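You operate a simulated robot arm through the tools that you are given. There is no shell and no other tool. Be economical: measure what you need, move in short steps, check, and stop when the job is done.

Carry out the task below with a simulated robot arm. There is one attempt and no reset: what you move stays moved.

Task
Take the yellow probe and leave it in the reject tub. Take the blue probe and put it in the black crate. Take the green small lettuce from the top of the wide table and put it on the top of the red bench. Push the left red drawer shut. Take the test block and put it on the press bed. Take the teal dish from the top of the seed test bench and leave it on top of the large lettuce on the top of the wide table. Press the blue mist button two times. Do these in any order. Set down upright: small lettuce, test block.

Only the result counts: the job must be done as asked and must still hold three seconds after the hand-in. Knocking over, shifting, dropping, spilling or breaking anything else fails it.

Robot
A 7-joint arm with a vacuum gripper on a trunk, on a base that drives. Base frame: it is fixed to the floor where the robot stands at the start and does not move with it; the origin is under the middle of the robot, x ahead of it, y to its left, z up. Lengths are in m, angles in degrees, forces in N, time in s.
Its first joint turns from -69.0 to 172.0 degrees. Places, roughly: black crate (30x20x12 cm) [0.6, 2.6, 0.2]; blue mist button [-4.5, -2, 0.9]; blue probe [0.5, 0, 1]; dish [-3, -0.75, 0.75]; large lettuce (7x7x15 cm) [-0.9, 1.2, 0.8]; left red drawer [0.4, 3, 0.7]; press bed (22x34 cm) [-1.16, -1.28, 0.84]; reject tub [-4.25, 0.5, 0.5]; small lettuce [-0.75, 2, 0.75]; test block [-3.75, 0.75, 0.25]; top of the red bench [0.7, 2, 0.8]; yellow probe [0.5, 0, 1]. Payload 1.06 kg.
Tool frame: the origin (TCP) lies in the middle of the cups' lips, and z points out of the cups. The gripper has 1 cup of 0.024 m across, covering 0.024 by 0.024 m (tool x, y); the bellows give 0.008 m. With the vacuum on, a cup seals on a smooth face that it is pressed against (1 to 4 N); it does not hold porous or soft things. The pull reaches 23 N.
Orientation is that of the tool frame in the base frame, as a unit quaternion [w, x, y, z]. With the cups facing straight down, the tool's x points along the base's -x, its y along +y and its z along -z.

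Tools
- The arm moves only by the tool send_rows. Its argument "commands" is one flat list of numbers, 7 for each row, row after row: the shift along the tool's x, y, z in units of 40 mm (1.0 is 40 mm), then the turn, a rotation vector about the tool's x, y, z in units of 4 degrees (1.0 is 4 degrees), then the vacuum: 1 switches it on, -1 off. In form: [dx, dy, dz, wx, wy, wz, suction, dx, dy, dz, wx, wy, wz, suction, ...]. A call has 1 to 12 rows; each row shifts and turns the commanded pose from where the row before left it, along the tool's axes as they then stand. A call with a number of a shift or a turn outside -1 to 1 is refused whole. Rows are played at 5 a second. More than 0.05 m and 8.6 degrees between two rows, or a gripper value outside its range, and nothing of the call is played. A pose out of reach is approached as far as the arm can. The call stops where the force on the tool passes 40 N (or 10 N more than at its start, if that is more) or the arm is blocked; 0.2 s more then pass. The pull builds up within a second once a cup has sealed. Time passes only in rows, and 0.2 s behind the last, so rows that do not move give it time. It gives the time, the measured TCP pose, the force on the tool (base axes) and the pull of the vacuum at its end, in the units of the frame above (readings bear some noise), with the torque about the TCP (base axes, N m) and any sound that the robot's microphone picked up, and new pictures: "show" is both (left out), scene, wrist or none.
- Cameras (640 x 400 px; columns grow to the right, rows downward): "scene" is now at [0.1743, -0.0038, 1.2192]; the picture's right is [-0.20, -0.98, 0.00], its down [-0.32, 0.06, -0.95] and it looks along [0.93, -0.19, -0.32] (base axes); focal length 214 px, centre (320, 200). "wrist" rides on the gripper at [0.078, 0.019, -0.096] in the tool frame; the picture's right is [-0.24, 0.97, 0.00], its down [-0.71, -0.17, -0.68] and it looks along [-0.67, -0.16, 0.73] (tool axes); focal length 243 px, centre (320, 200). There is no depth. A picture from a camera that has moved, and an enlarged one, comes with that camera's place and axes in the base frame and with its lens. The place of the scene camera against the robot may be out by one fixed shift of up to 0.025 m in any direction.
- raise_lower(by): slides the trunk up (or, below 0, down) by that many m; the arm and the scene camera ride with it, the base frame stays. It gives what a move gives, with no picture.
- base_move(legs): drives the robot by 1 to 6 legs, each [ahead, left, turn to the left] in m, m and degrees, along the robot's own axes; the way and the turn of a leg run together, so that a leg with both is an arc; at most 1.5 m and 180 degrees a leg. The arm and the cameras ride along, it lands a little off, and it stops where it bumps. It gives what a move gives, and a new picture of the scene camera.
- aim_head(pan, tilt): turns the head with the scene camera to pan (to the left, within 80 degrees either way) and tilt (down, from -29 to 69), counted from straight ahead of the robot. It gives what a move gives, and a new picture of the scene camera.
- close_up(camera, box): a new picture of the part [left, top, right, bottom] of that camera's present view, enlarged. It takes no simulated time.
- close_job(): hands the job in; it is judged then, once.

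Work in short steps. Places have to be worked out from the pictures, the camera data and where the tool is seen: move nearer, look again, correct. Check each grasp and each placing, and mend what went wrong. You have 186 turns and 260 pictures in all, those below and enlarged ones among them. Switch the vacuum off and draw the arm clear of the work before you hand the job in, unless the task says otherwise.

The tools are called after "Emit:" as name(argument=value, ...) on one line, values as JSON. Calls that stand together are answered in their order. send_rows: Moves the arm, as the interface text tells. Its arguments: {"type":"object","properties":{"commands":{"type":"array"},"show":{"type":"string","enum":["both","scene","wrist","none"]}},"required":["commands"]} The other tools are called the same way: raise_lower (by) slides the trunk up or down; base_move (legs) drives the base; aim_head (pan, tilt) turns the head that bears the scene camera; close_up (camera, box) takes an enlarged picture of a part of a camera's view; close_job () hands the job in.

At the start:

```text
time: 0.0
eef_pos: [0.3297, -0.0702, 1.153]
tcp_rot: [0.0, 0.0, 1.0, 0.001]
ft_force: [0.3, 0.4, 0.3]
wrist_torque: [-0.03, 0.01, 0.01]
pull: 0.1
trunk travel left (down, up): [-0.35, 0.142]
robot x, y, heading: [0.0016, 0.0013, 0.2]
head pan, tilt: [-11.6, 18.8]
```

scene: 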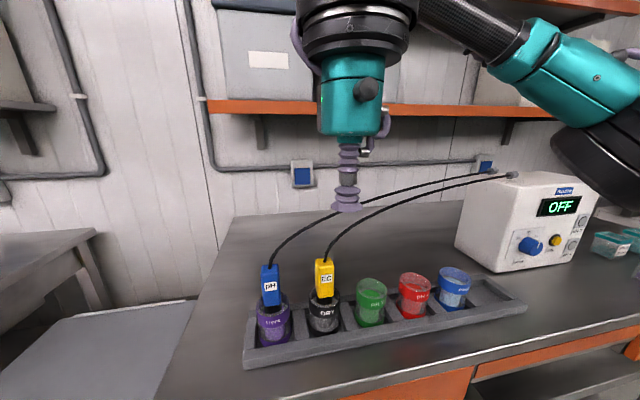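
wrist: 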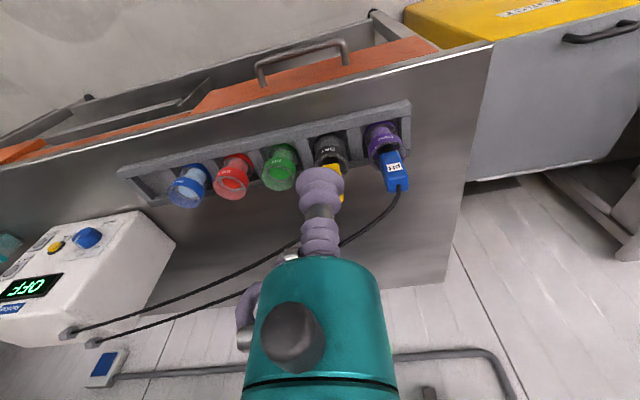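

I start by taking a closer look at the probes and their cables.

Emit:
close_up(camera="scene", box=[230, 150, 550, 370])

Emit:
close_up(camera="wrist", box=[240, 100, 460, 240])

```text
1.82 times, centred on (390, 260) of scene
camera zoom: at [0.1743, -0.0038, 1.2192], right [-0.2, -0.98, 0.0], down [-0.32, 0.06, -0.95], along [0.93, -0.19, -0.32], focal length 390 px, centre (193, 91)
```

zoom: 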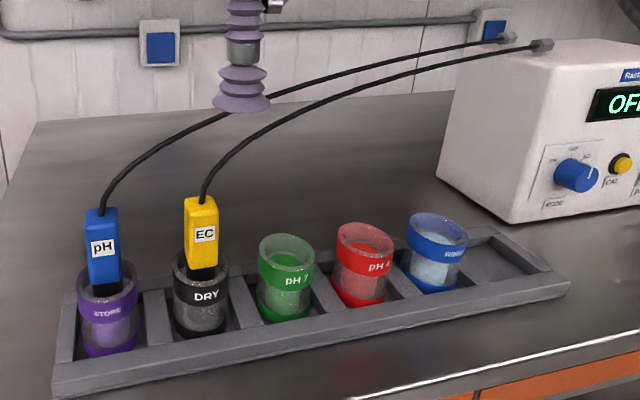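

```text
2.86 times, centred on (350, 170) of wrist
camera zoom: at [0.2518, -0.052, 1.2484], right [0.24, 0.97, 0.0], down [0.71, -0.17, 0.68], along [0.67, -0.16, -0.73], focal length 693 px, centre (234, 286)
```

zoom: 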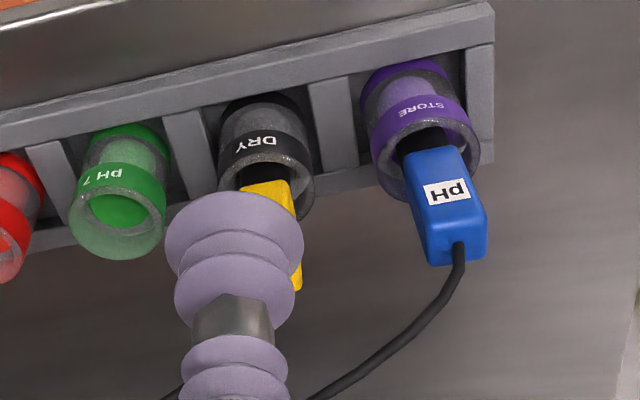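

The probes' cable exits from the top, so I plan to grip the labelled front face with the tool horizontal. I rotate the tool to point forward (+x) with the wrist camera to the left, well above the rack.

Emit:
send_rows(commands=[0, 0, 0, -1, -1, 1, -1, 0, 0, 0, -1, -1, 1, -1, 0, 0, 0, -1, -1, 1, -1, 0, 0, 0, -1, -1, 1, -1, 0, 0, 0, -1, -1, 1, -1, 0, 0, 0, -1, -1, 1, -1, 0, 0, 0, -1, -1, 1, -1, 0, 0, 0, -1, -1, 1, -1, 0, 0, 0, -1, -1, 1, -1], show="none")

Emit:
send_rows(commands=[0, 0, 0, -1, -1, 1, -1, 0, 0, 0, -1, -1, 1, -1, 0, 0, 0, -1, -1, 1, -1, 0, 0, 0, -1, -1, 1, -1, 0, 0, 0, -1, -1, 1, -1, 0, 0, 0, -1, -1, 1, -1, 0, 0, 0, -1, -1, 1, -1, 0, 0, 0, -1, -1, 1, -1, 0, 0, 0, -0.32, -0.32, 0.32, -1])

```text
time: 2.0
eef_pos: [0.3292, -0.0723, 1.1509]
tcp_rot: [0.3, 0.301, 0.854, 0.3]
ft_force: [0.9, -0.5, -0.7]
wrist_torque: [-0.03, -0.02, 0.01]
pull: 0.0
trunk travel left (down, up): [-0.35, 0.142]
robot x, y, heading: [0.0012, -0.0023, -0.1]
head pan, tilt: [-11.6, 18.8]
```

```text
time: 4.0
eef_pos: [0.3183, -0.0857, 1.1674]
tcp_rot: [0.454, 0.511, 0.562, 0.466]
ft_force: [0.0, 0.2, 0.3]
wrist_torque: [-0.01, -0.01, 0.0]
pull: 0.0
out of reach, approached as far as the arm can: row 6, 7, 8, 9
trunk travel left (down, up): [-0.35, 0.142]
robot x, y, heading: [-0.0011, -0.001, 0.1]
head pan, tilt: [-11.6, 18.8]
camera scene: at [0.1759, 0.0128, 1.2245], right [-0.02, -1.0, 0.0], down [-0.27, 0.01, -0.96], along [0.96, -0.02, -0.27], focal length 214 px, centre (320, 200)
camera wrist: at [0.2221, -0.0134, 1.1989], right [0.16, -0.19, 0.97], down [-0.66, -0.75, -0.04], along [0.74, -0.63, -0.25], focal length 243 px, centre (320, 200)
```

scene: 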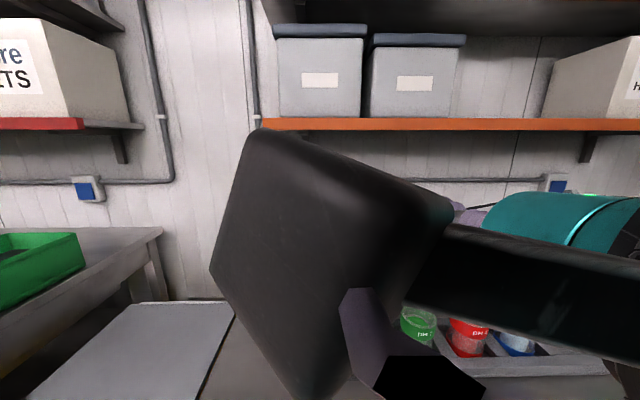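
wrist: 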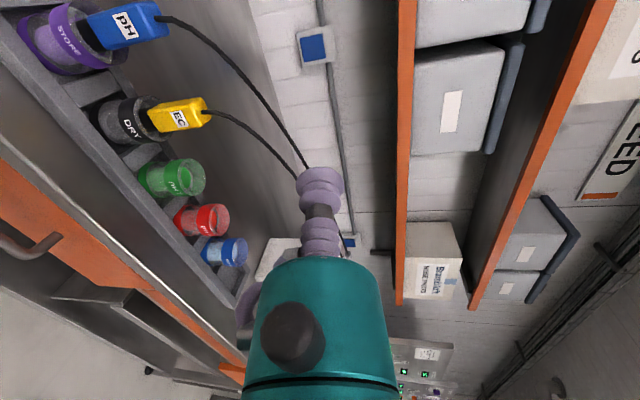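

Tool is nearly horizontal. Triangulating the two wrist views puts the blue label at about (0.477, 0.002, 0.964) and the yellow at about (0.477, -0.093, 0.965). I shift left and forward while still high and check that the orientation resolves.

Emit:
send_rows(commands=[0.73, 0, 0.67, 0, 0, 0, -1, 0.73, 0, 0.67, 0, 0, 0, -1, 0.73, 0, 0.67, 0, 0, 0, -1, 0, 0, 0, 0, 0, 0, -1])

```text
time: 5.0
eef_pos: [0.3852, 0.0168, 1.1467]
tcp_rot: [0.462, 0.485, 0.577, 0.467]
ft_force: [-0.5, -0.2, -0.3]
wrist_torque: [0.02, 0.02, 0.02]
pull: 0.2
trunk travel left (down, up): [-0.35, 0.142]
robot x, y, heading: [0.0004, 0.0006, -0.1]
head pan, tilt: [-11.6, 18.8]
camera scene: at [0.1423, 0.0869, 1.2213], right [0.77, -0.64, 0.0], down [-0.19, -0.23, -0.95], along [0.61, 0.73, -0.3], focal length 214 px, centre (320, 200)
camera wrist: at [0.2858, 0.0862, 1.1722], right [0.15, -0.14, 0.98], down [-0.62, -0.78, -0.02], along [0.77, -0.61, -0.2], focal length 243 px, centre (320, 200)
```

scene: 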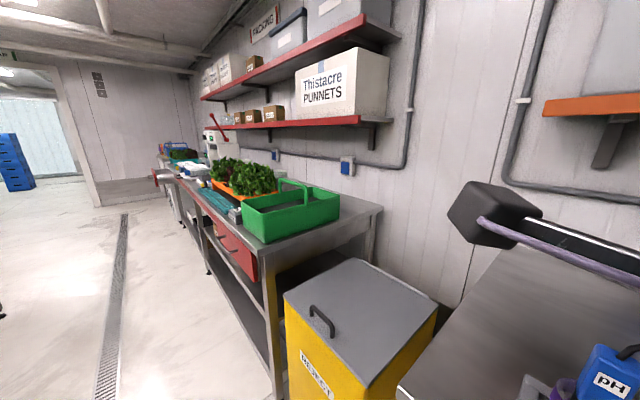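
wrist: 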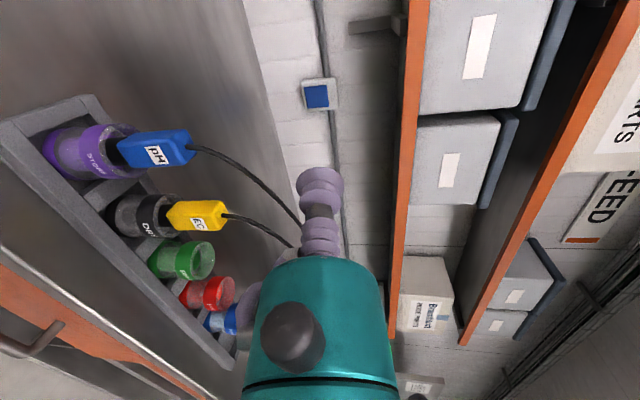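

The tool points forward with ~8° pitch and ~5° yaw error; the refreshed label estimate is (0.481, -0.003, 0.964). I correct the orientation and the y, then lower the trunk to label height.

Emit:
send_rows(commands=[-0.25, 0, 0.1, -0.7, -0.45, 0.4, -1, -0.25, 0, 0.1, -0.7, -0.45, 0.4, -1, 0, 0, 0.1, -0.7, -0.45, 0.4, -1, 0, 0, 0, 0, 0, 0, -1], show="none")

Emit:
raise_lower(by=-0.175)

Emit:
close_up(camera="wrist", box=[0, 0, 640, 400])

```text
time: 6.0
eef_pos: [0.4016, -0.0028, 1.1477]
tcp_rot: [0.503, 0.499, 0.495, 0.503]
ft_force: [-1.0, -0.8, -0.6]
wrist_torque: [0.01, -0.04, -0.02]
pull: 0.0
trunk travel left (down, up): [-0.35, 0.142]
robot x, y, heading: [-0.0027, 0.0015, -0.3]
head pan, tilt: [-11.6, 18.8]
```

```text
time: 8.0
eef_pos: [0.424, -0.0067, 0.9639]
tcp_rot: [0.499, 0.53, 0.488, 0.482]
ft_force: [0.2, 0.2, 0.7]
wrist_torque: [-0.01, -0.01, 0.0]
pull: 0.0
trunk travel left (down, up): [-0.175, 0.317]
robot x, y, heading: [-0.0037, -0.0012, -0.2]
head pan, tilt: [-11.6, 18.8]
```

```text
1.00 times, centred on (320, 200) of wrist (not enlarged: the box is as wide or as high as the picture)
camera zoom: at [0.3333, 0.076, 0.9885], right [0.02, -0.26, 0.97], down [-0.73, -0.66, -0.16], along [0.68, -0.7, -0.2], focal length 243 px, centre (320, 200)
```

zoom: 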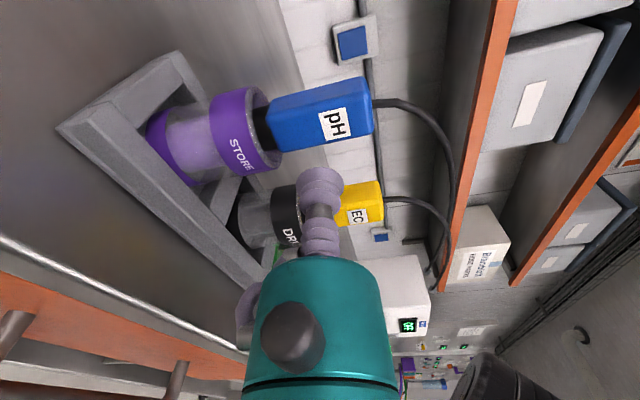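

At label height now; fresh triangulation gives the label at about (0.471, 0.000, 0.975) and TCP is at (0.424, -0.007, 0.964). I correct and approach to ~1.5 cm away.

Emit:
send_rows(commands=[0.09, 0.08, 0.35, -0.25, 0.42, 0, -1, 0.09, 0.08, 0.35, -0.25, 0.42, 0, -1, 0, 0, 0, 0, 0, 0, 1], show="wrist")

```text
time: 8.8
eef_pos: [0.4373, 0.007, 0.9705]
tcp_rot: [0.489, 0.479, 0.509, 0.522]
ft_force: [-0.2, -0.4, -0.4]
wrist_torque: [-0.02, -0.01, 0.01]
pull: 0.2
trunk travel left (down, up): [-0.175, 0.317]
robot x, y, heading: [0.0018, 0.0003, 0.1]
head pan, tilt: [-11.6, 18.8]
camera wrist: at [0.3364, 0.0776, 0.9884], right [-0.01, -0.24, 0.97], down [-0.64, -0.75, -0.19], along [0.77, -0.62, -0.15], focal length 243 px, centre (320, 200)
```

wrist: 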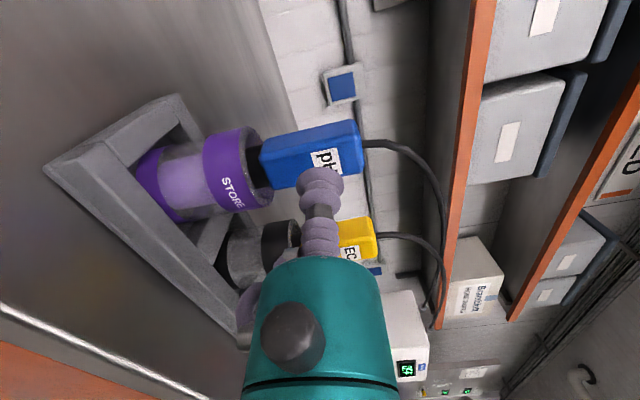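

The cup lines up with the label; y is about 7 mm too far left. I advance in small steps with the vacuum on.

Emit:
send_rows(commands=[-0.12, 0.05, 0.25, 0, -0.4, 0, 1, 0, 0, 0.25, 0, 0, 0, 1, 0, 0, 0, 0, 0, 0, 1, 0, 0, 0, 0, 0, 0, 1], show="wrist")

```text
time: 9.8
eef_pos: [0.4549, 0.0049, 0.9703]
tcp_rot: [0.495, 0.484, 0.506, 0.514]
ft_force: [0.0, 0.3, 0.4]
wrist_torque: [0.0, -0.03, 0.04]
pull: 0.0
trunk travel left (down, up): [-0.175, 0.317]
robot x, y, heading: [0.0016, -0.0038, 0.1]
head pan, tilt: [-11.6, 18.8]
camera wrist: at [0.3569, 0.0791, 0.9877], right [-0.01, -0.23, 0.97], down [-0.65, -0.74, -0.18], along [0.76, -0.64, -0.14], focal length 243 px, centre (320, 200)
```

wrist: 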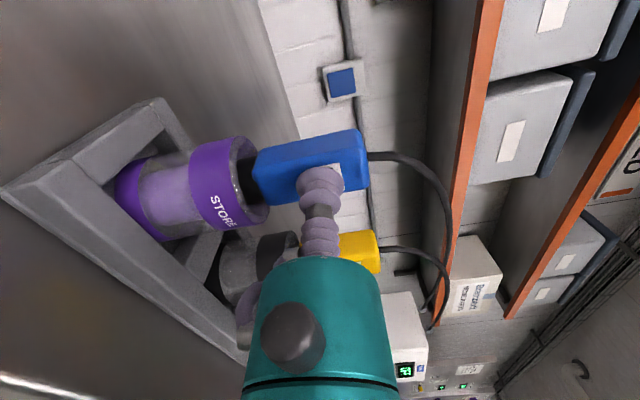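

About 15 mm to go; I continue slowly.

Emit:
send_rows(commands=[-0.04, 0, 0.15, 0, 0, 0, 1, -0.04, 0, 0.15, 0, 0, 0, 1, 0, 0, 0.1, 0, 0, 0, 1, 0, 0, 0, 0, 0, 0, 1, 0, 0, 0, 0, 0, 0, 1], show="wrist")

```text
time: 11.0
eef_pos: [0.4704, 0.0034, 0.9722]
tcp_rot: [0.496, 0.485, 0.506, 0.513]
ft_force: [-0.1, -0.1, -0.1]
wrist_torque: [0.0, 0.04, -0.03]
pull: 22.9
trunk travel left (down, up): [-0.175, 0.317]
robot x, y, heading: [0.0002, 0.0021, 0.2]
head pan, tilt: [-11.6, 18.8]
camera wrist: at [0.3719, 0.0766, 0.9896], right [-0.01, -0.23, 0.97], down [-0.65, -0.73, -0.18], along [0.76, -0.64, -0.14], focal length 243 px, centre (320, 200)
```

wrist: 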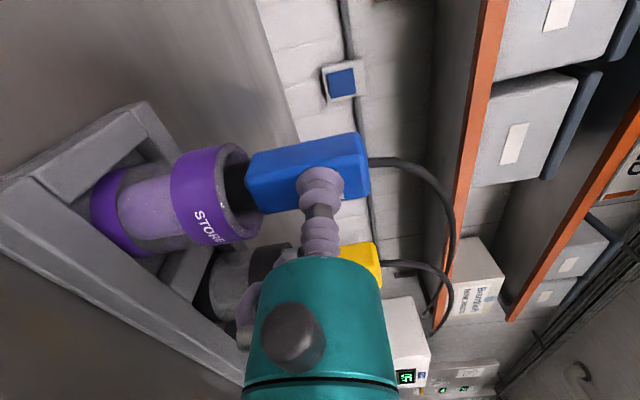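

Sealed (22.9 N). I lift straight up with the trunk, then view.

Emit:
raise_lower(by=0.14)

Emit:
close_up(camera="wrist", box=[0, 0, 640, 400])

```text
time: 12.6
eef_pos: [0.473, 0.0017, 1.1101]
tcp_rot: [0.496, 0.485, 0.505, 0.513]
ft_force: [-0.3, 0.5, -0.7]
wrist_torque: [0.01, 0.01, -0.03]
pull: 22.8
trunk travel left (down, up): [-0.315, 0.177]
robot x, y, heading: [-0.0002, 0.0017, -0.4]
head pan, tilt: [-11.6, 18.8]
```

```text
1.00 times, centred on (320, 200) of wrist (not enlarged: the box is as wide or as high as the picture)
camera zoom: at [0.3734, 0.0756, 1.1287], right [-0.01, -0.23, 0.97], down [-0.65, -0.73, -0.18], along [0.76, -0.64, -0.15], focal length 243 px, centre (320, 200)
```

zoom: 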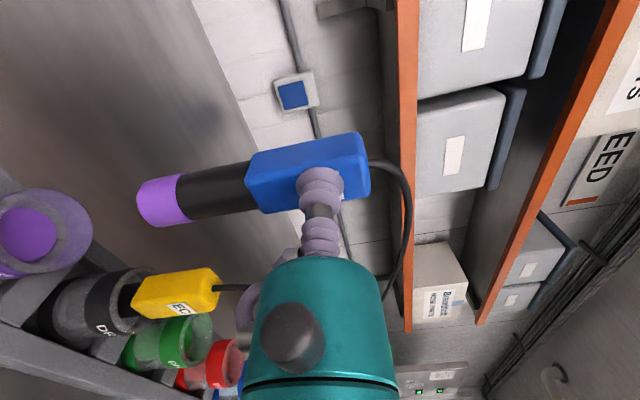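

The blue probe is out cleanly. I back away from the bench and look to the left to see the route.

Emit:
base_move(legs=[[-0.3, 0, 0]])

Emit:
aim_head(pan=60, tilt=25)

```text
time: 14.7
eef_pos: [0.1748, 0.0008, 1.1114]
tcp_rot: [0.497, 0.486, 0.504, 0.513]
ft_force: [-0.5, -0.7, -0.3]
wrist_torque: [-0.03, 0.03, -0.01]
pull: 22.6
trunk travel left (down, up): [-0.315, 0.177]
robot x, y, heading: [-0.2946, -0.002, 0.1]
head pan, tilt: [-11.6, 18.8]
camera scene: at [-0.1164, -0.0039, 1.1845], right [-0.2, -0.98, 0.0], down [-0.31, 0.07, -0.95], along [0.93, -0.19, -0.32], focal length 214 px, centre (320, 200)
```

scene: 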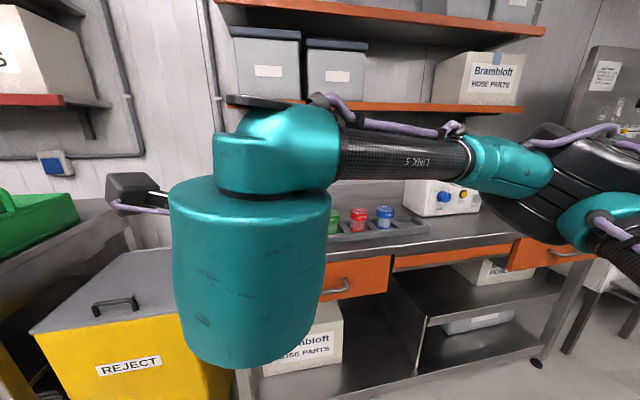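

```text
time: 16.1
eef_pos: [0.1742, 0.0007, 1.1099]
tcp_rot: [0.497, 0.486, 0.504, 0.513]
ft_force: [0.4, -0.9, 0.1]
wrist_torque: [0.01, -0.01, 0.01]
pull: 22.9
trunk travel left (down, up): [-0.315, 0.177]
robot x, y, heading: [-0.2983, -0.0016, -0.4]
head pan, tilt: [60.0, 25.0]
camera scene: at [-0.1609, 0.0948, 1.1744], right [0.86, -0.5, 0.0], down [-0.21, -0.36, -0.91], along [0.46, 0.78, -0.42], focal length 214 px, centre (320, 200)
```

scene: 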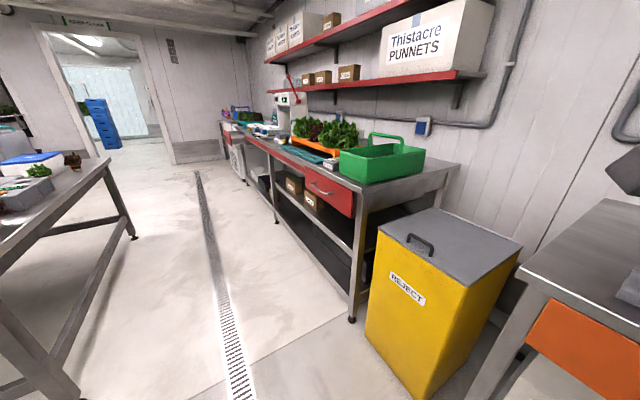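

The cable has let go of the probe and the corridor (x -0.7..0.42) is clear. I strafe left along the red bench to find the black crate.

Emit:
base_move(legs=[[0, 1.4, 0], [0, 0.8, 0]])

Emit:
aim_head(pan=40, tilt=40)

```text
time: 35.8
eef_pos: [0.1361, 2.2436, 1.111]
tcp_rot: [0.486, 0.476, 0.514, 0.523]
ft_force: [0.7, 0.9, -0.4]
wrist_torque: [0.02, -0.03, 0.01]
pull: 22.6
trunk travel left (down, up): [-0.315, 0.177]
robot x, y, heading: [-0.3368, 2.2277, 1.7]
head pan, tilt: [60.0, 25.0]
camera scene: at [-0.2021, 2.3256, 1.1744], right [0.88, -0.47, 0.0], down [-0.2, -0.37, -0.91], along [0.43, 0.8, -0.42], focal length 214 px, centre (320, 200)
```

scene: 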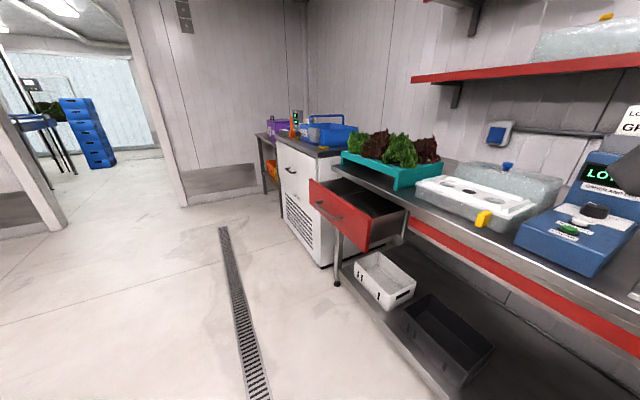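

```text
time: 36.6
eef_pos: [0.1363, 2.2432, 1.1114]
tcp_rot: [0.487, 0.476, 0.514, 0.522]
ft_force: [0.7, 0.4, 0.0]
wrist_torque: [-0.03, 0.01, 0.01]
pull: 23.0
trunk travel left (down, up): [-0.315, 0.177]
robot x, y, heading: [-0.3359, 2.2261, 2.2]
head pan, tilt: [40.0, 40.0]
camera scene: at [-0.1822, 2.3011, 1.1511], right [0.67, -0.74, 0.0], down [-0.48, -0.43, -0.77], along [0.57, 0.51, -0.64], focal length 214 px, centre (320, 200)
```

scene: 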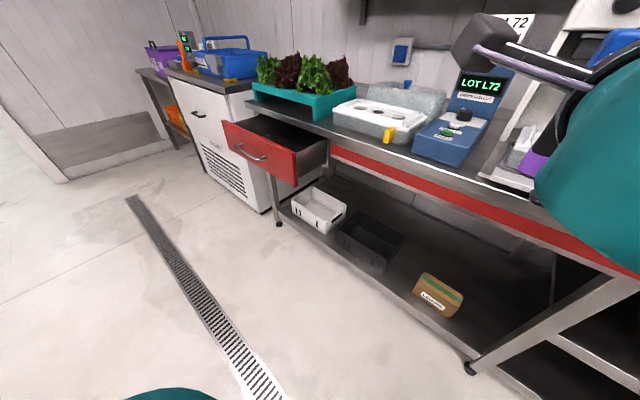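

The black crate sits on the low shelf at about (0.59, 2.61), rim z≈0.26, with the bench edge at x≈0.49. I align the robot with the crate, lower the trunk fully, and try lowering the arm in free space in front of the bench.

Emit:
base_move(legs=[[0, 0.36, -1.9]])

Emit:
raise_lower(by=-0.31)

Emit:
send_rows(commands=[0, -1, 0, 0, 0, 0, 1, 0, -1, 0, 0, 0, 0, 1, 0, -1, 0, 0, 0, 0, 1, 0, -1, 0, 0, 0, 0, 1, 0, -1, 0, 0, 0, 0, 1, 0, -1, 0, 0, 0, 0, 1])

```text
time: 40.3
eef_pos: [0.1281, 2.5856, 1.1109]
tcp_rot: [0.493, 0.482, 0.508, 0.516]
ft_force: [0.1, 0.7, -0.4]
wrist_torque: [0.0, 0.0, 0.01]
pull: 23.1
trunk travel left (down, up): [-0.315, 0.177]
robot x, y, heading: [-0.3446, 2.5768, 0.5]
head pan, tilt: [40.0, 40.0]
camera scene: at [-0.1886, 2.6508, 1.151], right [0.65, -0.76, 0.0], down [-0.49, -0.42, -0.77], along [0.58, 0.5, -0.64], focal length 214 px, centre (320, 200)
```

scene: 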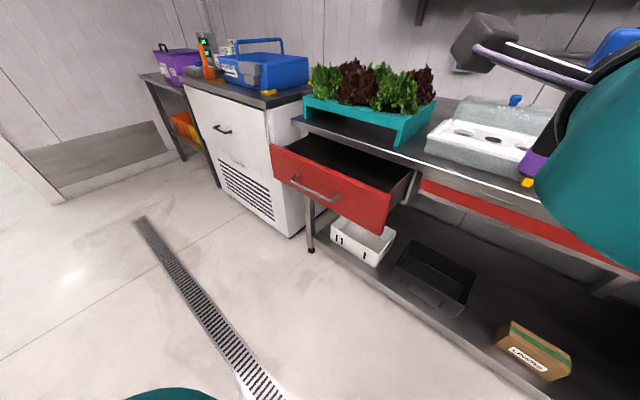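

```text
time: 43.4
eef_pos: [0.1385, 2.5783, 0.8039]
tcp_rot: [0.496, 0.504, 0.494, 0.507]
ft_force: [0.1, 0.2, -0.2]
wrist_torque: [0.03, 0.03, 0.04]
pull: 23.1
trunk travel left (down, up): [-0.005, 0.487]
robot x, y, heading: [-0.3436, 2.5789, 0.2]
head pan, tilt: [40.0, 40.0]
```

```text
time: 44.8
eef_pos: [0.1486, 2.5821, 0.565]
tcp_rot: [0.494, 0.481, 0.508, 0.517]
ft_force: [0.0, -0.7, -0.5]
wrist_torque: [-0.01, 0.03, 0.01]
pull: 23.2
out of reach, approached as far as the arm can: row 1, 2, 3
trunk travel left (down, up): [-0.005, 0.487]
robot x, y, heading: [-0.3422, 2.5785, 0.5]
head pan, tilt: [40.0, 40.0]
camera scene: at [-0.0986, 2.6515, 0.8346], right [0.65, -0.76, 0.0], down [-0.49, -0.42, -0.77], along [0.58, 0.5, -0.64], focal length 214 px, centre (320, 200)
camera wrist: at [0.0489, 2.6543, 0.5815], right [-0.01, -0.23, 0.97], down [-0.65, -0.74, -0.18], along [0.76, -0.63, -0.14], focal length 243 px, centre (320, 200)
```

scene: 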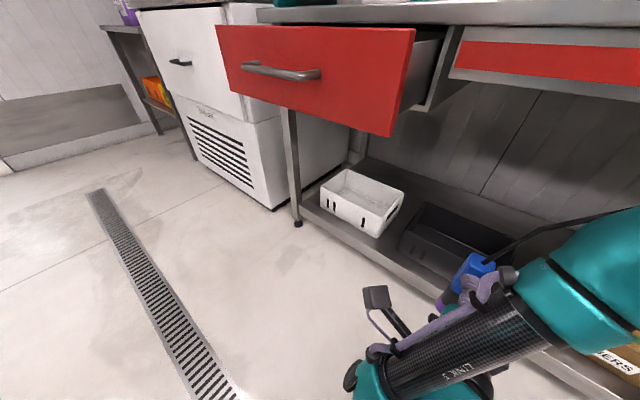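
wrist: 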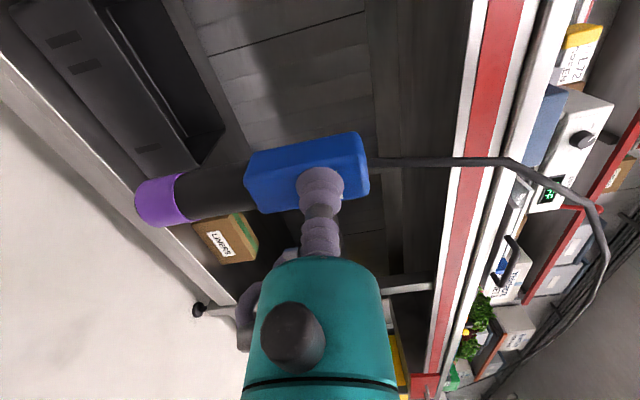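

The arm reaches low nicely. I continue down to about z 0.39.

Emit:
send_rows(commands=[0, -0.9, 0, 0, 0, 0, 1, 0, -0.9, 0, 0, 0, 0, 1, 0, -0.9, 0, 0, 0, 0, 1, 0, -0.9, 0, 0, 0, 0, 1, 0, -0.8, 0, 0, 0, 0, 1])

```text
time: 46.0
eef_pos: [0.1666, 2.6083, 0.4208]
tcp_rot: [0.494, 0.483, 0.508, 0.514]
ft_force: [0.5, -0.6, 0.4]
wrist_torque: [0.01, 0.01, -0.03]
pull: 23.0
out of reach, approached as far as the arm can: row 2, 3, 4, 5
trunk travel left (down, up): [-0.005, 0.487]
robot x, y, heading: [-0.3429, 2.5822, 0.8]
head pan, tilt: [40.0, 40.0]
camera scene: at [-0.0986, 2.6515, 0.8345], right [0.65, -0.76, 0.0], down [-0.49, -0.42, -0.77], along [0.58, 0.5, -0.64], focal length 214 px, centre (320, 200)
camera wrist: at [0.0671, 2.6824, 0.4385], right [0.0, -0.23, 0.97], down [-0.65, -0.74, -0.18], along [0.76, -0.63, -0.15], focal length 243 px, centre (320, 200)
```

scene: 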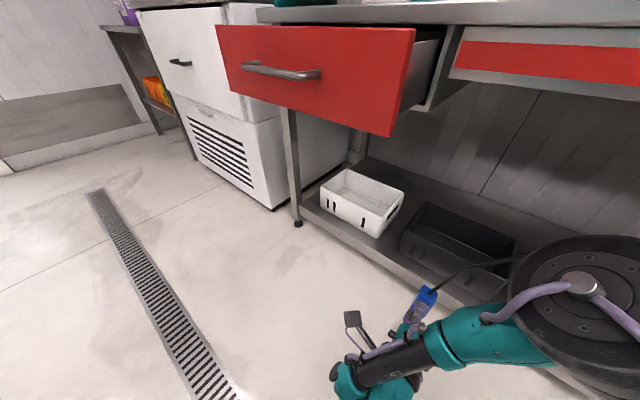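
wrist: 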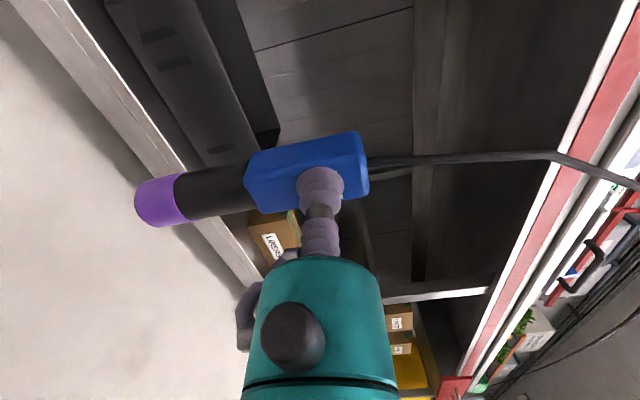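

The tool sits at z 0.42 with the probe tip around 0.33, above the crate rim (~0.26). I extend the arm forward first, keeping the elbow back from the bench apron, and check.

Emit:
send_rows(commands=[0, 0, 0.9, 0, 0, 0, 1, 0, 0, 0.9, 0, 0, 0, 1, 0, 0, 0.9, 0, 0, 0, 1, 0, 0, 0.9, 0, 0, 0, 1, 0, -0.5, 0, 0, 0, 0, 1])

```text
time: 47.2
eef_pos: [0.295, 2.6431, 0.4423]
tcp_rot: [0.494, 0.484, 0.508, 0.514]
ft_force: [-0.2, 0.1, -0.7]
wrist_torque: [0.02, 0.0, -0.02]
pull: 22.8
out of reach, approached as far as the arm can: row 1, 2, 3, 4, 5
trunk travel left (down, up): [-0.005, 0.487]
robot x, y, heading: [-0.3466, 2.5781, 0.6]
head pan, tilt: [40.0, 40.0]
camera scene: at [-0.0986, 2.6515, 0.8345], right [0.65, -0.76, 0.0], down [-0.49, -0.42, -0.77], along [0.58, 0.5, -0.64], focal length 214 px, centre (320, 200)
camera wrist: at [0.1962, 2.7165, 0.4599], right [0.0, -0.23, 0.97], down [-0.65, -0.74, -0.18], along [0.76, -0.63, -0.15], focal length 243 px, centre (320, 200)
```

scene: 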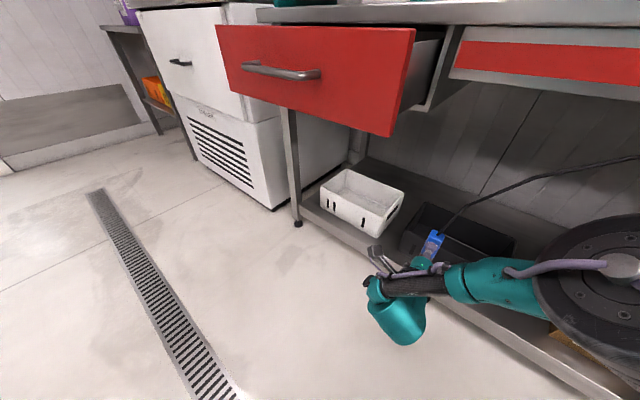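
wrist: 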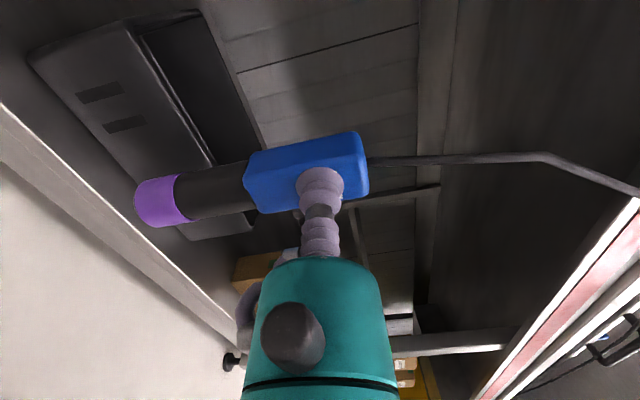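

Extending leaves the elbow back, so this works. To get lower, I pitch the tool ~32° down and lower in free air in front of the crate.

Emit:
send_rows(commands=[0, 0, 0, 1, 0, 0, 1, 0, 0, 0, 1, 0, 0, 1, 0, 0, 0, 1, 0, 0, 1, 0, 0, 0, 1, 0, 0, 1, 0, 0, 0, 1, 0, 0, 1, 0, 0, 0, 1, 0, 0, 1, 0, 0, 0, 1, 0, 0, 1, 0, 0, 0, 1, 0, 0, 1, 0, -0.5, 0.3, 0, 0, 0, 1, 0, -0.5, 0.3, 0, 0, 0, 1])

```text
time: 49.4
eef_pos: [0.2951, 2.6418, 0.3936]
tcp_rot: [0.34, 0.6, 0.631, 0.356]
ft_force: [0.5, 0.4, -0.4]
wrist_torque: [0.0, 0.01, -0.03]
pull: 22.7
trunk travel left (down, up): [-0.005, 0.487]
robot x, y, heading: [-0.3462, 2.5813, 0.5]
head pan, tilt: [40.0, 40.0]
camera scene: at [-0.0986, 2.6516, 0.8345], right [0.65, -0.76, 0.0], down [-0.49, -0.42, -0.77], along [0.58, 0.5, -0.64], focal length 214 px, centre (320, 200)
camera wrist: at [0.2187, 2.7163, 0.4595], right [0.51, -0.21, 0.83], down [-0.64, -0.74, 0.21], along [0.57, -0.64, -0.51], focal length 243 px, centre (320, 200)
```

scene: 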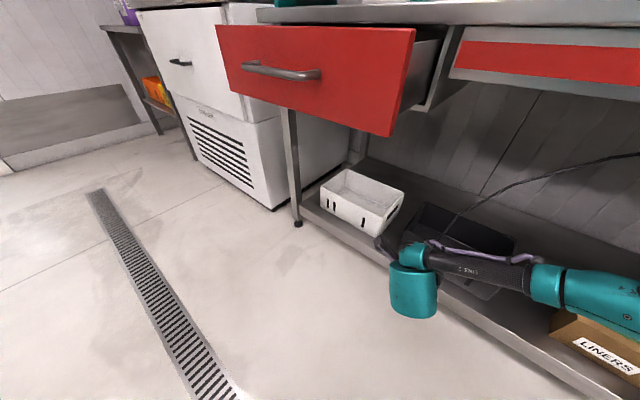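
wrist: 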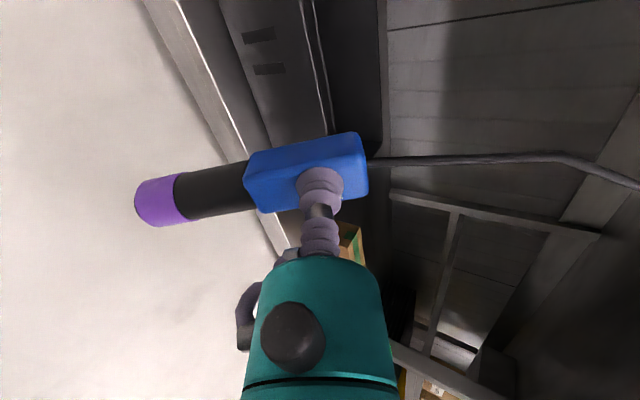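

Reachable with the arm stretched low. I drive forward 0.15 m and check clearances.

Emit:
base_move(legs=[[0.16, 0, 0]])

Emit:
close_up(camera="wrist", box=[0, 0, 640, 400])

```text
time: 50.8
eef_pos: [0.4513, 2.6463, 0.394]
tcp_rot: [0.34, 0.598, 0.632, 0.357]
ft_force: [0.5, -0.3, -1.9]
wrist_torque: [-0.02, -0.02, 0.02]
pull: 22.6
trunk travel left (down, up): [-0.005, 0.487]
robot x, y, heading: [-0.1887, 2.5782, 0.7]
head pan, tilt: [40.0, 40.0]
camera scene: at [0.0571, 2.6548, 0.8346], right [0.65, -0.76, 0.0], down [-0.49, -0.42, -0.77], along [0.58, 0.5, -0.64], focal length 214 px, centre (320, 200)
```

scene: 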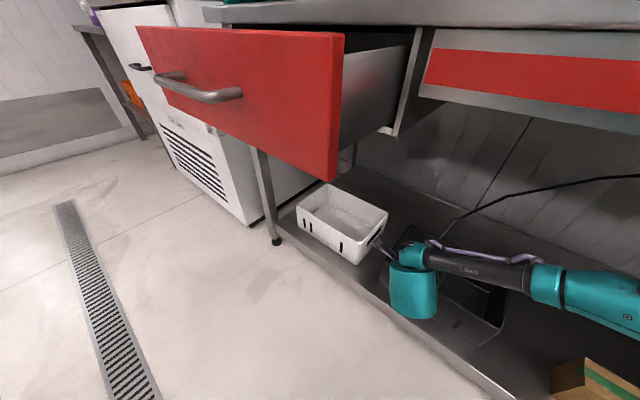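

```text
1.00 times, centred on (320, 200) of wrist (not enlarged: the box is as wide or as high as the picture)
camera zoom: at [0.3741, 2.721, 0.4596], right [0.51, -0.2, 0.83], down [-0.64, -0.74, 0.21], along [0.58, -0.64, -0.51], focal length 243 px, centre (320, 200)
```

zoom: 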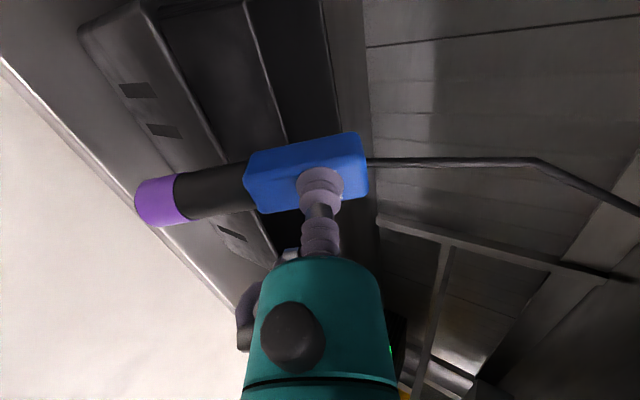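

Crate rim spans x≈0.485–0.70. I drive the remaining 0.16 m so the probe hangs over the crate.

Emit:
base_move(legs=[[0.16, 0, 0]])

Emit:
close_up(camera="wrist", box=[0, 0, 640, 400])

```text
time: 52.2
eef_pos: [0.6109, 2.6483, 0.3934]
tcp_rot: [0.34, 0.599, 0.632, 0.356]
ft_force: [-0.8, -0.2, -0.3]
wrist_torque: [0.03, 0.0, 0.01]
pull: 22.5
trunk travel left (down, up): [-0.005, 0.487]
robot x, y, heading: [-0.0269, 2.5839, 0.7]
head pan, tilt: [40.0, 40.0]
camera scene: at [0.2178, 2.6566, 0.8346], right [0.65, -0.76, 0.0], down [-0.49, -0.42, -0.77], along [0.58, 0.5, -0.64], focal length 214 px, centre (320, 200)
```

scene: 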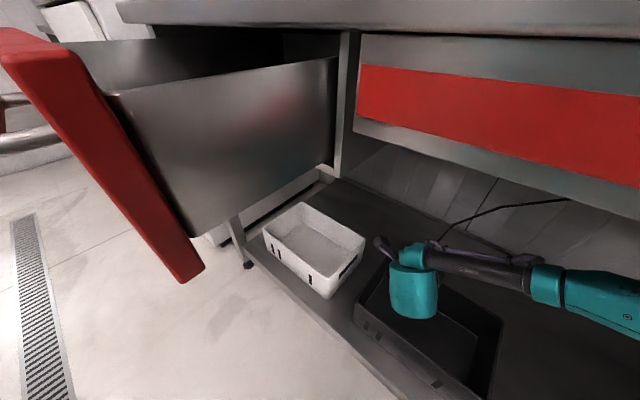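

```text
1.00 times, centred on (320, 200) of wrist (not enlarged: the box is as wide or as high as the picture)
camera zoom: at [0.5349, 2.7223, 0.4596], right [0.51, -0.21, 0.83], down [-0.64, -0.74, 0.21], along [0.58, -0.64, -0.51], focal length 243 px, centre (320, 200)
```

zoom: 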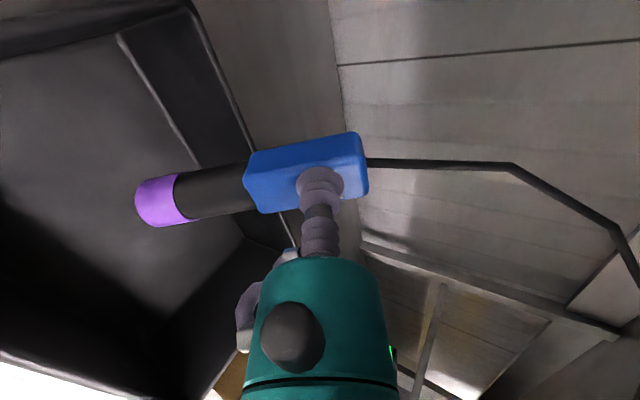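

The probe hangs over the crate interior. I lower 0.10 m.

Emit:
send_rows(commands=[0, -0.54, 0.32, 0, 0, 0, 1, 0, -0.54, 0.32, 0, 0, 0, 1, 0, -0.54, 0.32, 0, 0, 0, 1, 0, -0.54, 0.32, 0, 0, 0, 1, 0, 0, 0, 0, 0, 0, 1])

```text
time: 53.4
eef_pos: [0.612, 2.6482, 0.2919]
tcp_rot: [0.34, 0.599, 0.631, 0.357]
ft_force: [0.9, 0.6, -0.6]
wrist_torque: [0.0, 0.01, 0.0]
pull: 23.3
trunk travel left (down, up): [-0.005, 0.487]
robot x, y, heading: [-0.0264, 2.5824, 0.9]
head pan, tilt: [40.0, 40.0]
camera scene: at [0.2178, 2.6566, 0.8345], right [0.65, -0.76, 0.0], down [-0.49, -0.42, -0.77], along [0.58, 0.5, -0.64], focal length 214 px, centre (320, 200)
camera wrist: at [0.5351, 2.7224, 0.3578], right [0.51, -0.21, 0.83], down [-0.64, -0.74, 0.21], along [0.58, -0.64, -0.51], focal length 243 px, centre (320, 200)
```

scene: 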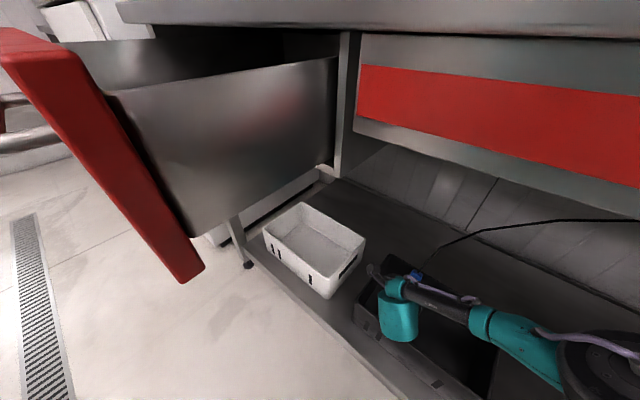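
wrist: 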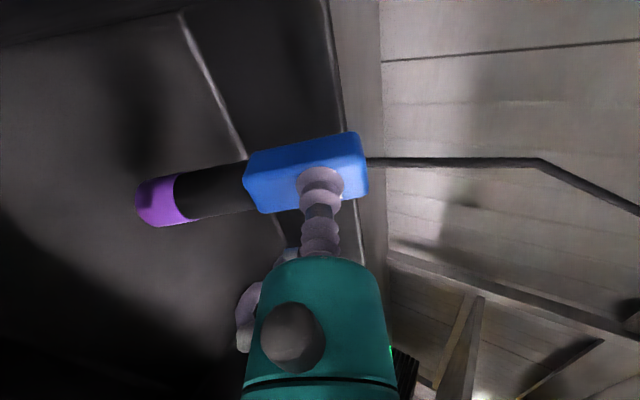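

Still free. I lower in small steps watching for contact.

Emit:
send_rows(commands=[0, -0.25, 0.15, 0, 0, 0, 1, 0, -0.25, 0.15, 0, 0, 0, 1, 0, -0.15, 0.09, 0, 0, 0, 1, 0, 0, 0, 0, 0, 0, 1])

```text
time: 54.4
eef_pos: [0.6129, 2.6474, 0.2631]
tcp_rot: [0.341, 0.598, 0.631, 0.357]
ft_force: [4.3, 0.1, 16.4]
wrist_torque: [-0.04, 0.28, 0.03]
pull: 22.7
trunk travel left (down, up): [-0.005, 0.487]
robot x, y, heading: [-0.0257, 2.5871, 0.7]
head pan, tilt: [40.0, 40.0]
camera scene: at [0.217, 2.6565, 0.8348], right [0.65, -0.76, 0.0], down [-0.49, -0.42, -0.77], along [0.58, 0.5, -0.64], focal length 214 px, centre (320, 200)
camera wrist: at [0.5357, 2.721, 0.3293], right [0.51, -0.21, 0.84], down [-0.64, -0.74, 0.21], along [0.58, -0.64, -0.51], focal length 243 px, centre (320, 200)
```

scene: 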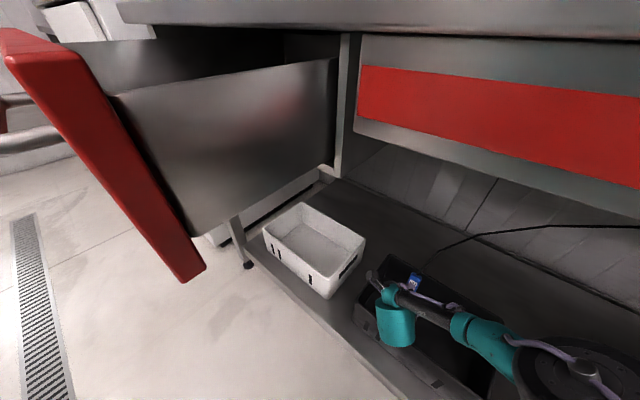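
wrist: 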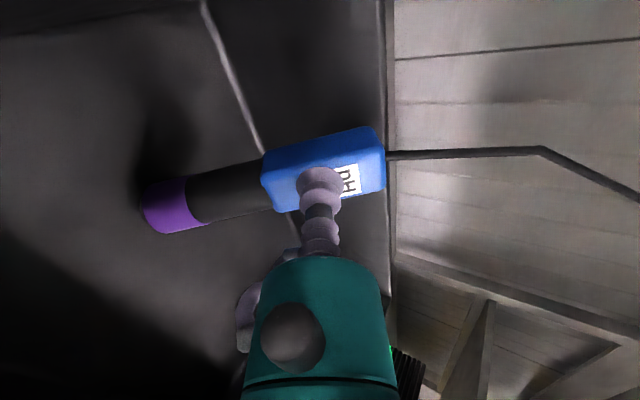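

The probe tip rests on the crate floor. I relieve the pressure by a few mm and release, then back off.

Emit:
send_rows(commands=[0, 0.1, -0.05, 0, 0, 0, 1, 0, 0, 0, 0, 0, 0, -1, 0, 0, 0, 0, 0, 0, -1, 0, 0, 0, 0, 0, 0, -1, 0, 0.1, -0.3, 0, 0, 0, -1, 0, 0.1, -0.3, 0, 0, 0, -1, 0, 0, 0, 0, 0, 0, -1], show="wrist")

```text
time: 56.0
eef_pos: [0.5948, 2.6493, 0.2872]
tcp_rot: [0.341, 0.598, 0.632, 0.357]
ft_force: [-0.2, -0.2, -0.4]
wrist_torque: [-0.02, -0.01, -0.01]
pull: 0.1
trunk travel left (down, up): [-0.005, 0.487]
robot x, y, heading: [-0.0251, 2.586, 0.5]
head pan, tilt: [40.0, 40.0]
camera wrist: at [0.5194, 2.7217, 0.3532], right [0.51, -0.21, 0.83], down [-0.64, -0.74, 0.21], along [0.58, -0.64, -0.51], focal length 243 px, centre (320, 200)
```

wrist: 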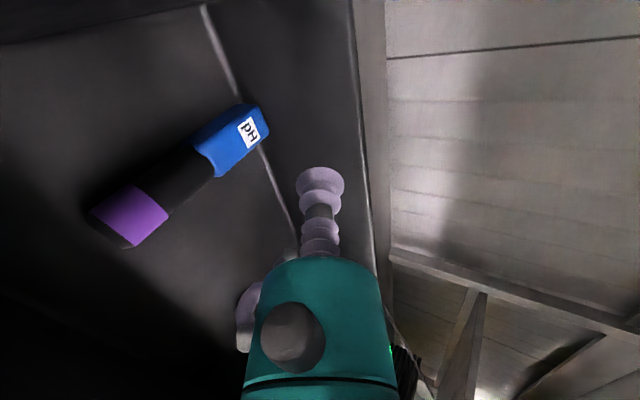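

The blue probe lies in the crate. I raise the tool above the rim and back out.

Emit:
send_rows(commands=[0, 0.7, -0.42, 0, 0, 0, -1, 0, 0.7, -0.42, 0, 0, 0, -1, 0, 0.7, -0.42, 0, 0, 0, -1, 0, 0.3, -0.15, 0, 0, 0, -1], show="none")

Emit:
base_move(legs=[[-0.42, 0, 0]])

```text
time: 57.0
eef_pos: [0.5963, 2.6466, 0.3995]
tcp_rot: [0.341, 0.598, 0.632, 0.355]
ft_force: [0.2, -0.6, 0.0]
wrist_torque: [0.02, 0.03, 0.01]
pull: 0.1
trunk travel left (down, up): [-0.005, 0.487]
robot x, y, heading: [-0.0259, 2.5831, 0.7]
head pan, tilt: [40.0, 40.0]
```

```text
time: 59.5
eef_pos: [0.1855, 2.6411, 0.3982]
tcp_rot: [0.341, 0.599, 0.63, 0.356]
ft_force: [0.2, 0.2, -0.2]
wrist_torque: [-0.02, -0.01, 0.0]
pull: 0.0
trunk travel left (down, up): [-0.005, 0.487]
robot x, y, heading: [-0.4388, 2.5772, 0.2]
head pan, tilt: [40.0, 40.0]
camera scene: at [-0.1936, 2.651, 0.8345], right [0.65, -0.76, 0.0], down [-0.49, -0.42, -0.77], along [0.58, 0.5, -0.64], focal length 214 px, centre (320, 200)
```

scene: 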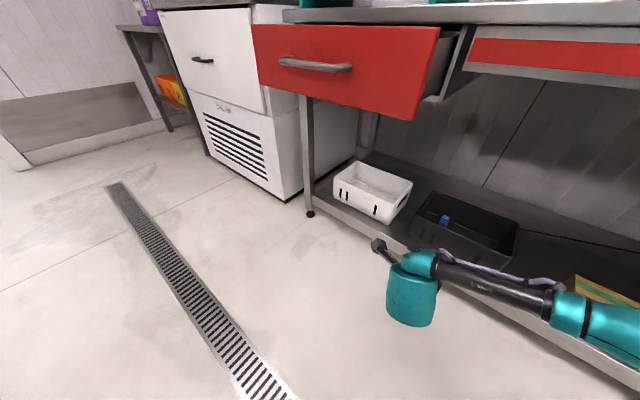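

The drawer front is at x≈0.307 (y 2.81–3.37, z 0.67–0.82) with its handle at (0.28, 3.07, 0.757). I level the tool, raise it to z≈0.71 and strafe to line up below the handle.

Emit:
send_rows(commands=[0, 0, 0, -1, 0, 0, -1, 0, 0, 0, -1, 0, 0, -1, 0, 0, 0, -1, 0, 0, -1, 0, 0, 0, -1, 0, 0, -1, 0, 0, 0, -1, 0, 0, -1, 0, 0, 0, -1, 0, 0, -1, 0, 0, 0, -1, 0, 0, -1, 0, 0, 0, -0.7, 0, 0, -1], show="none")

Emit:
raise_lower(by=0.3)

Emit:
base_move(legs=[[0, 0.43, 0]])

Emit:
aim_head(pan=20, tilt=30)

Emit:
close_up(camera="wrist", box=[0, 0, 640, 400])

```text
time: 61.3
eef_pos: [0.1788, 2.6524, 0.4187]
tcp_rot: [0.488, 0.49, 0.512, 0.509]
ft_force: [0.8, 0.6, 0.1]
wrist_torque: [0.02, -0.01, -0.01]
pull: 0.1
out of reach, approached as far as the arm can: row 7, 8
trunk travel left (down, up): [-0.005, 0.487]
robot x, y, heading: [-0.4388, 2.5761, 0.3]
head pan, tilt: [40.0, 40.0]
```

```text
time: 64.3
eef_pos: [0.1782, 2.6526, 0.8304]
tcp_rot: [0.537, 0.437, 0.462, 0.555]
ft_force: [-0.3, 0.1, 0.5]
wrist_torque: [0.02, -0.01, 0.01]
pull: 0.1
trunk travel left (down, up): [-0.305, 0.187]
robot x, y, heading: [-0.4394, 2.581, 0.3]
head pan, tilt: [40.0, 40.0]
```

```text
time: 68.6
eef_pos: [0.1715, 3.0837, 0.8303]
tcp_rot: [0.536, 0.436, 0.462, 0.556]
ft_force: [0.1, 0.0, 0.2]
wrist_torque: [-0.02, -0.02, -0.01]
pull: 0.1
trunk travel left (down, up): [-0.305, 0.187]
robot x, y, heading: [-0.4453, 3.0108, 0.7]
head pan, tilt: [40.0, 40.0]
camera scene: at [-0.2865, 3.0803, 1.1414], right [0.65, -0.76, 0.0], down [-0.49, -0.42, -0.77], along [0.58, 0.5, -0.64], focal length 214 px, centre (320, 200)
```

scene: 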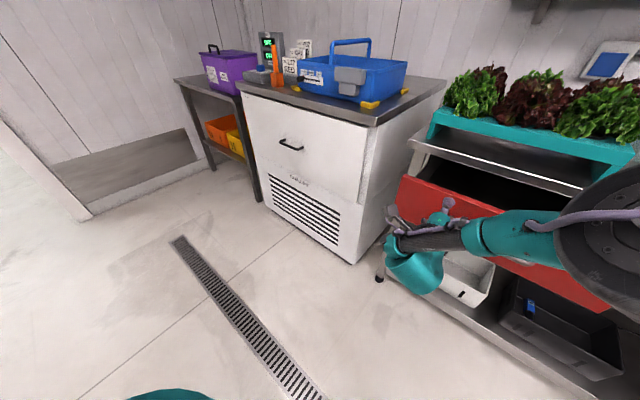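

```text
time: 69.5
eef_pos: [0.172, 3.0843, 0.8313]
tcp_rot: [0.536, 0.437, 0.462, 0.556]
ft_force: [0.7, -0.6, 0.0]
wrist_torque: [0.04, -0.02, 0.0]
pull: 0.0
trunk travel left (down, up): [-0.305, 0.187]
robot x, y, heading: [-0.4434, 3.005, 0.9]
head pan, tilt: [20.0, 30.0]
camera scene: at [-0.2664, 3.0568, 1.1567], right [0.35, -0.93, 0.0], down [-0.47, -0.18, -0.87], along [0.81, 0.31, -0.5], focal length 214 px, centre (320, 200)
```

scene: 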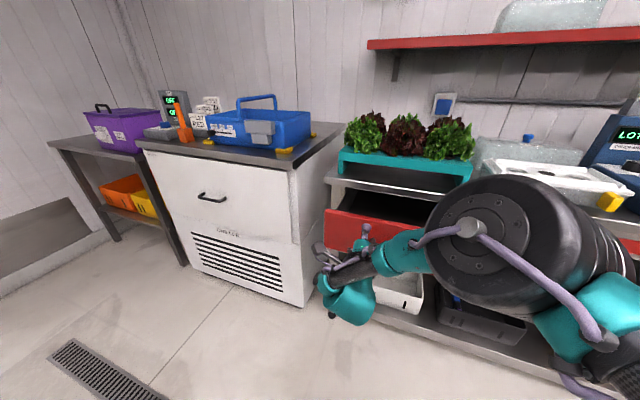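

```text
1.00 times, centred on (320, 200) of wrist (not enlarged: the box is as wide or as high as the picture)
camera zoom: at [0.071, 3.1574, 0.8307], right [-0.18, -0.23, 0.96], down [-0.61, -0.74, -0.29], along [0.78, -0.63, -0.01], focal length 243 px, centre (320, 200)
```

zoom: 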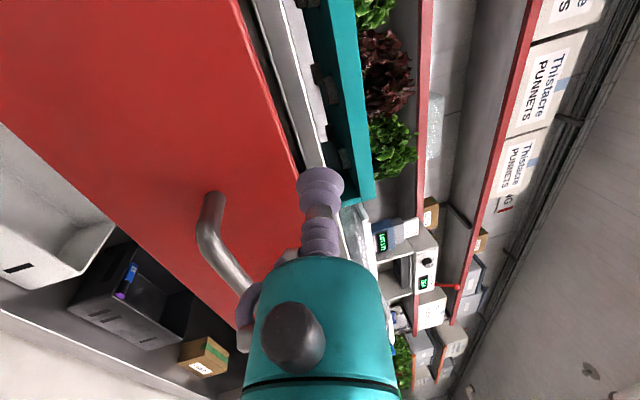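

The tool is at z 0.83 pitched up 11°; the handle's left end is around y≈3.04. I level it and go down to z≈0.72, just left of the handle.

Emit:
send_rows(commands=[0, -0.7, 0, 0.7, 0, 0, -1, 0, -0.7, 0, 0.7, 0, 0, -1, 0.1, -0.7, 0, 0.7, 0, 0, -1, 0.1, -0.6, 0, 0.7, 0, 0, -1, 0, 0, 0, 0, 0, 0, -1])

```text
time: 70.7
eef_pos: [0.1818, 3.1001, 0.7343]
tcp_rot: [0.492, 0.488, 0.515, 0.505]
ft_force: [0.3, 0.2, -0.6]
wrist_torque: [-0.01, 0.01, -0.06]
pull: 0.1
out of reach, approached as far as the arm can: row 1, 2, 3
trunk travel left (down, up): [-0.305, 0.187]
robot x, y, heading: [-0.4402, 3.0128, 0.8]
head pan, tilt: [20.0, 30.0]
camera scene: at [-0.2664, 3.0568, 1.1567], right [0.35, -0.94, 0.0], down [-0.47, -0.18, -0.87], along [0.81, 0.31, -0.5], focal length 214 px, centre (320, 200)
camera wrist: at [0.0822, 3.1726, 0.7545], right [0.02, -0.22, 0.97], down [-0.66, -0.74, -0.16], along [0.75, -0.64, -0.16], focal length 243 px, centre (320, 200)
```

scene: 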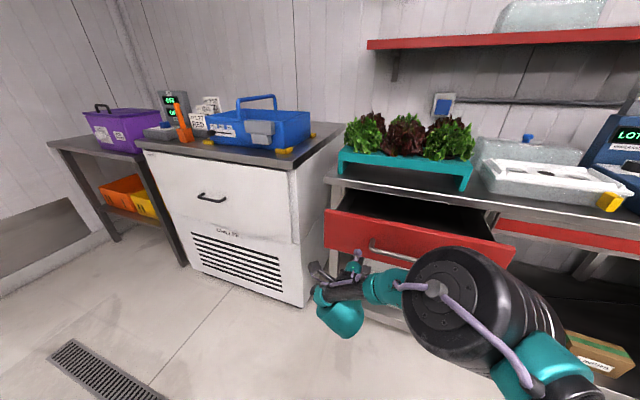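
wrist: 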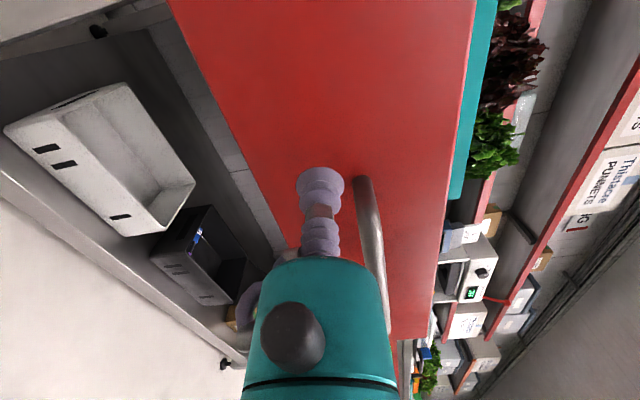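

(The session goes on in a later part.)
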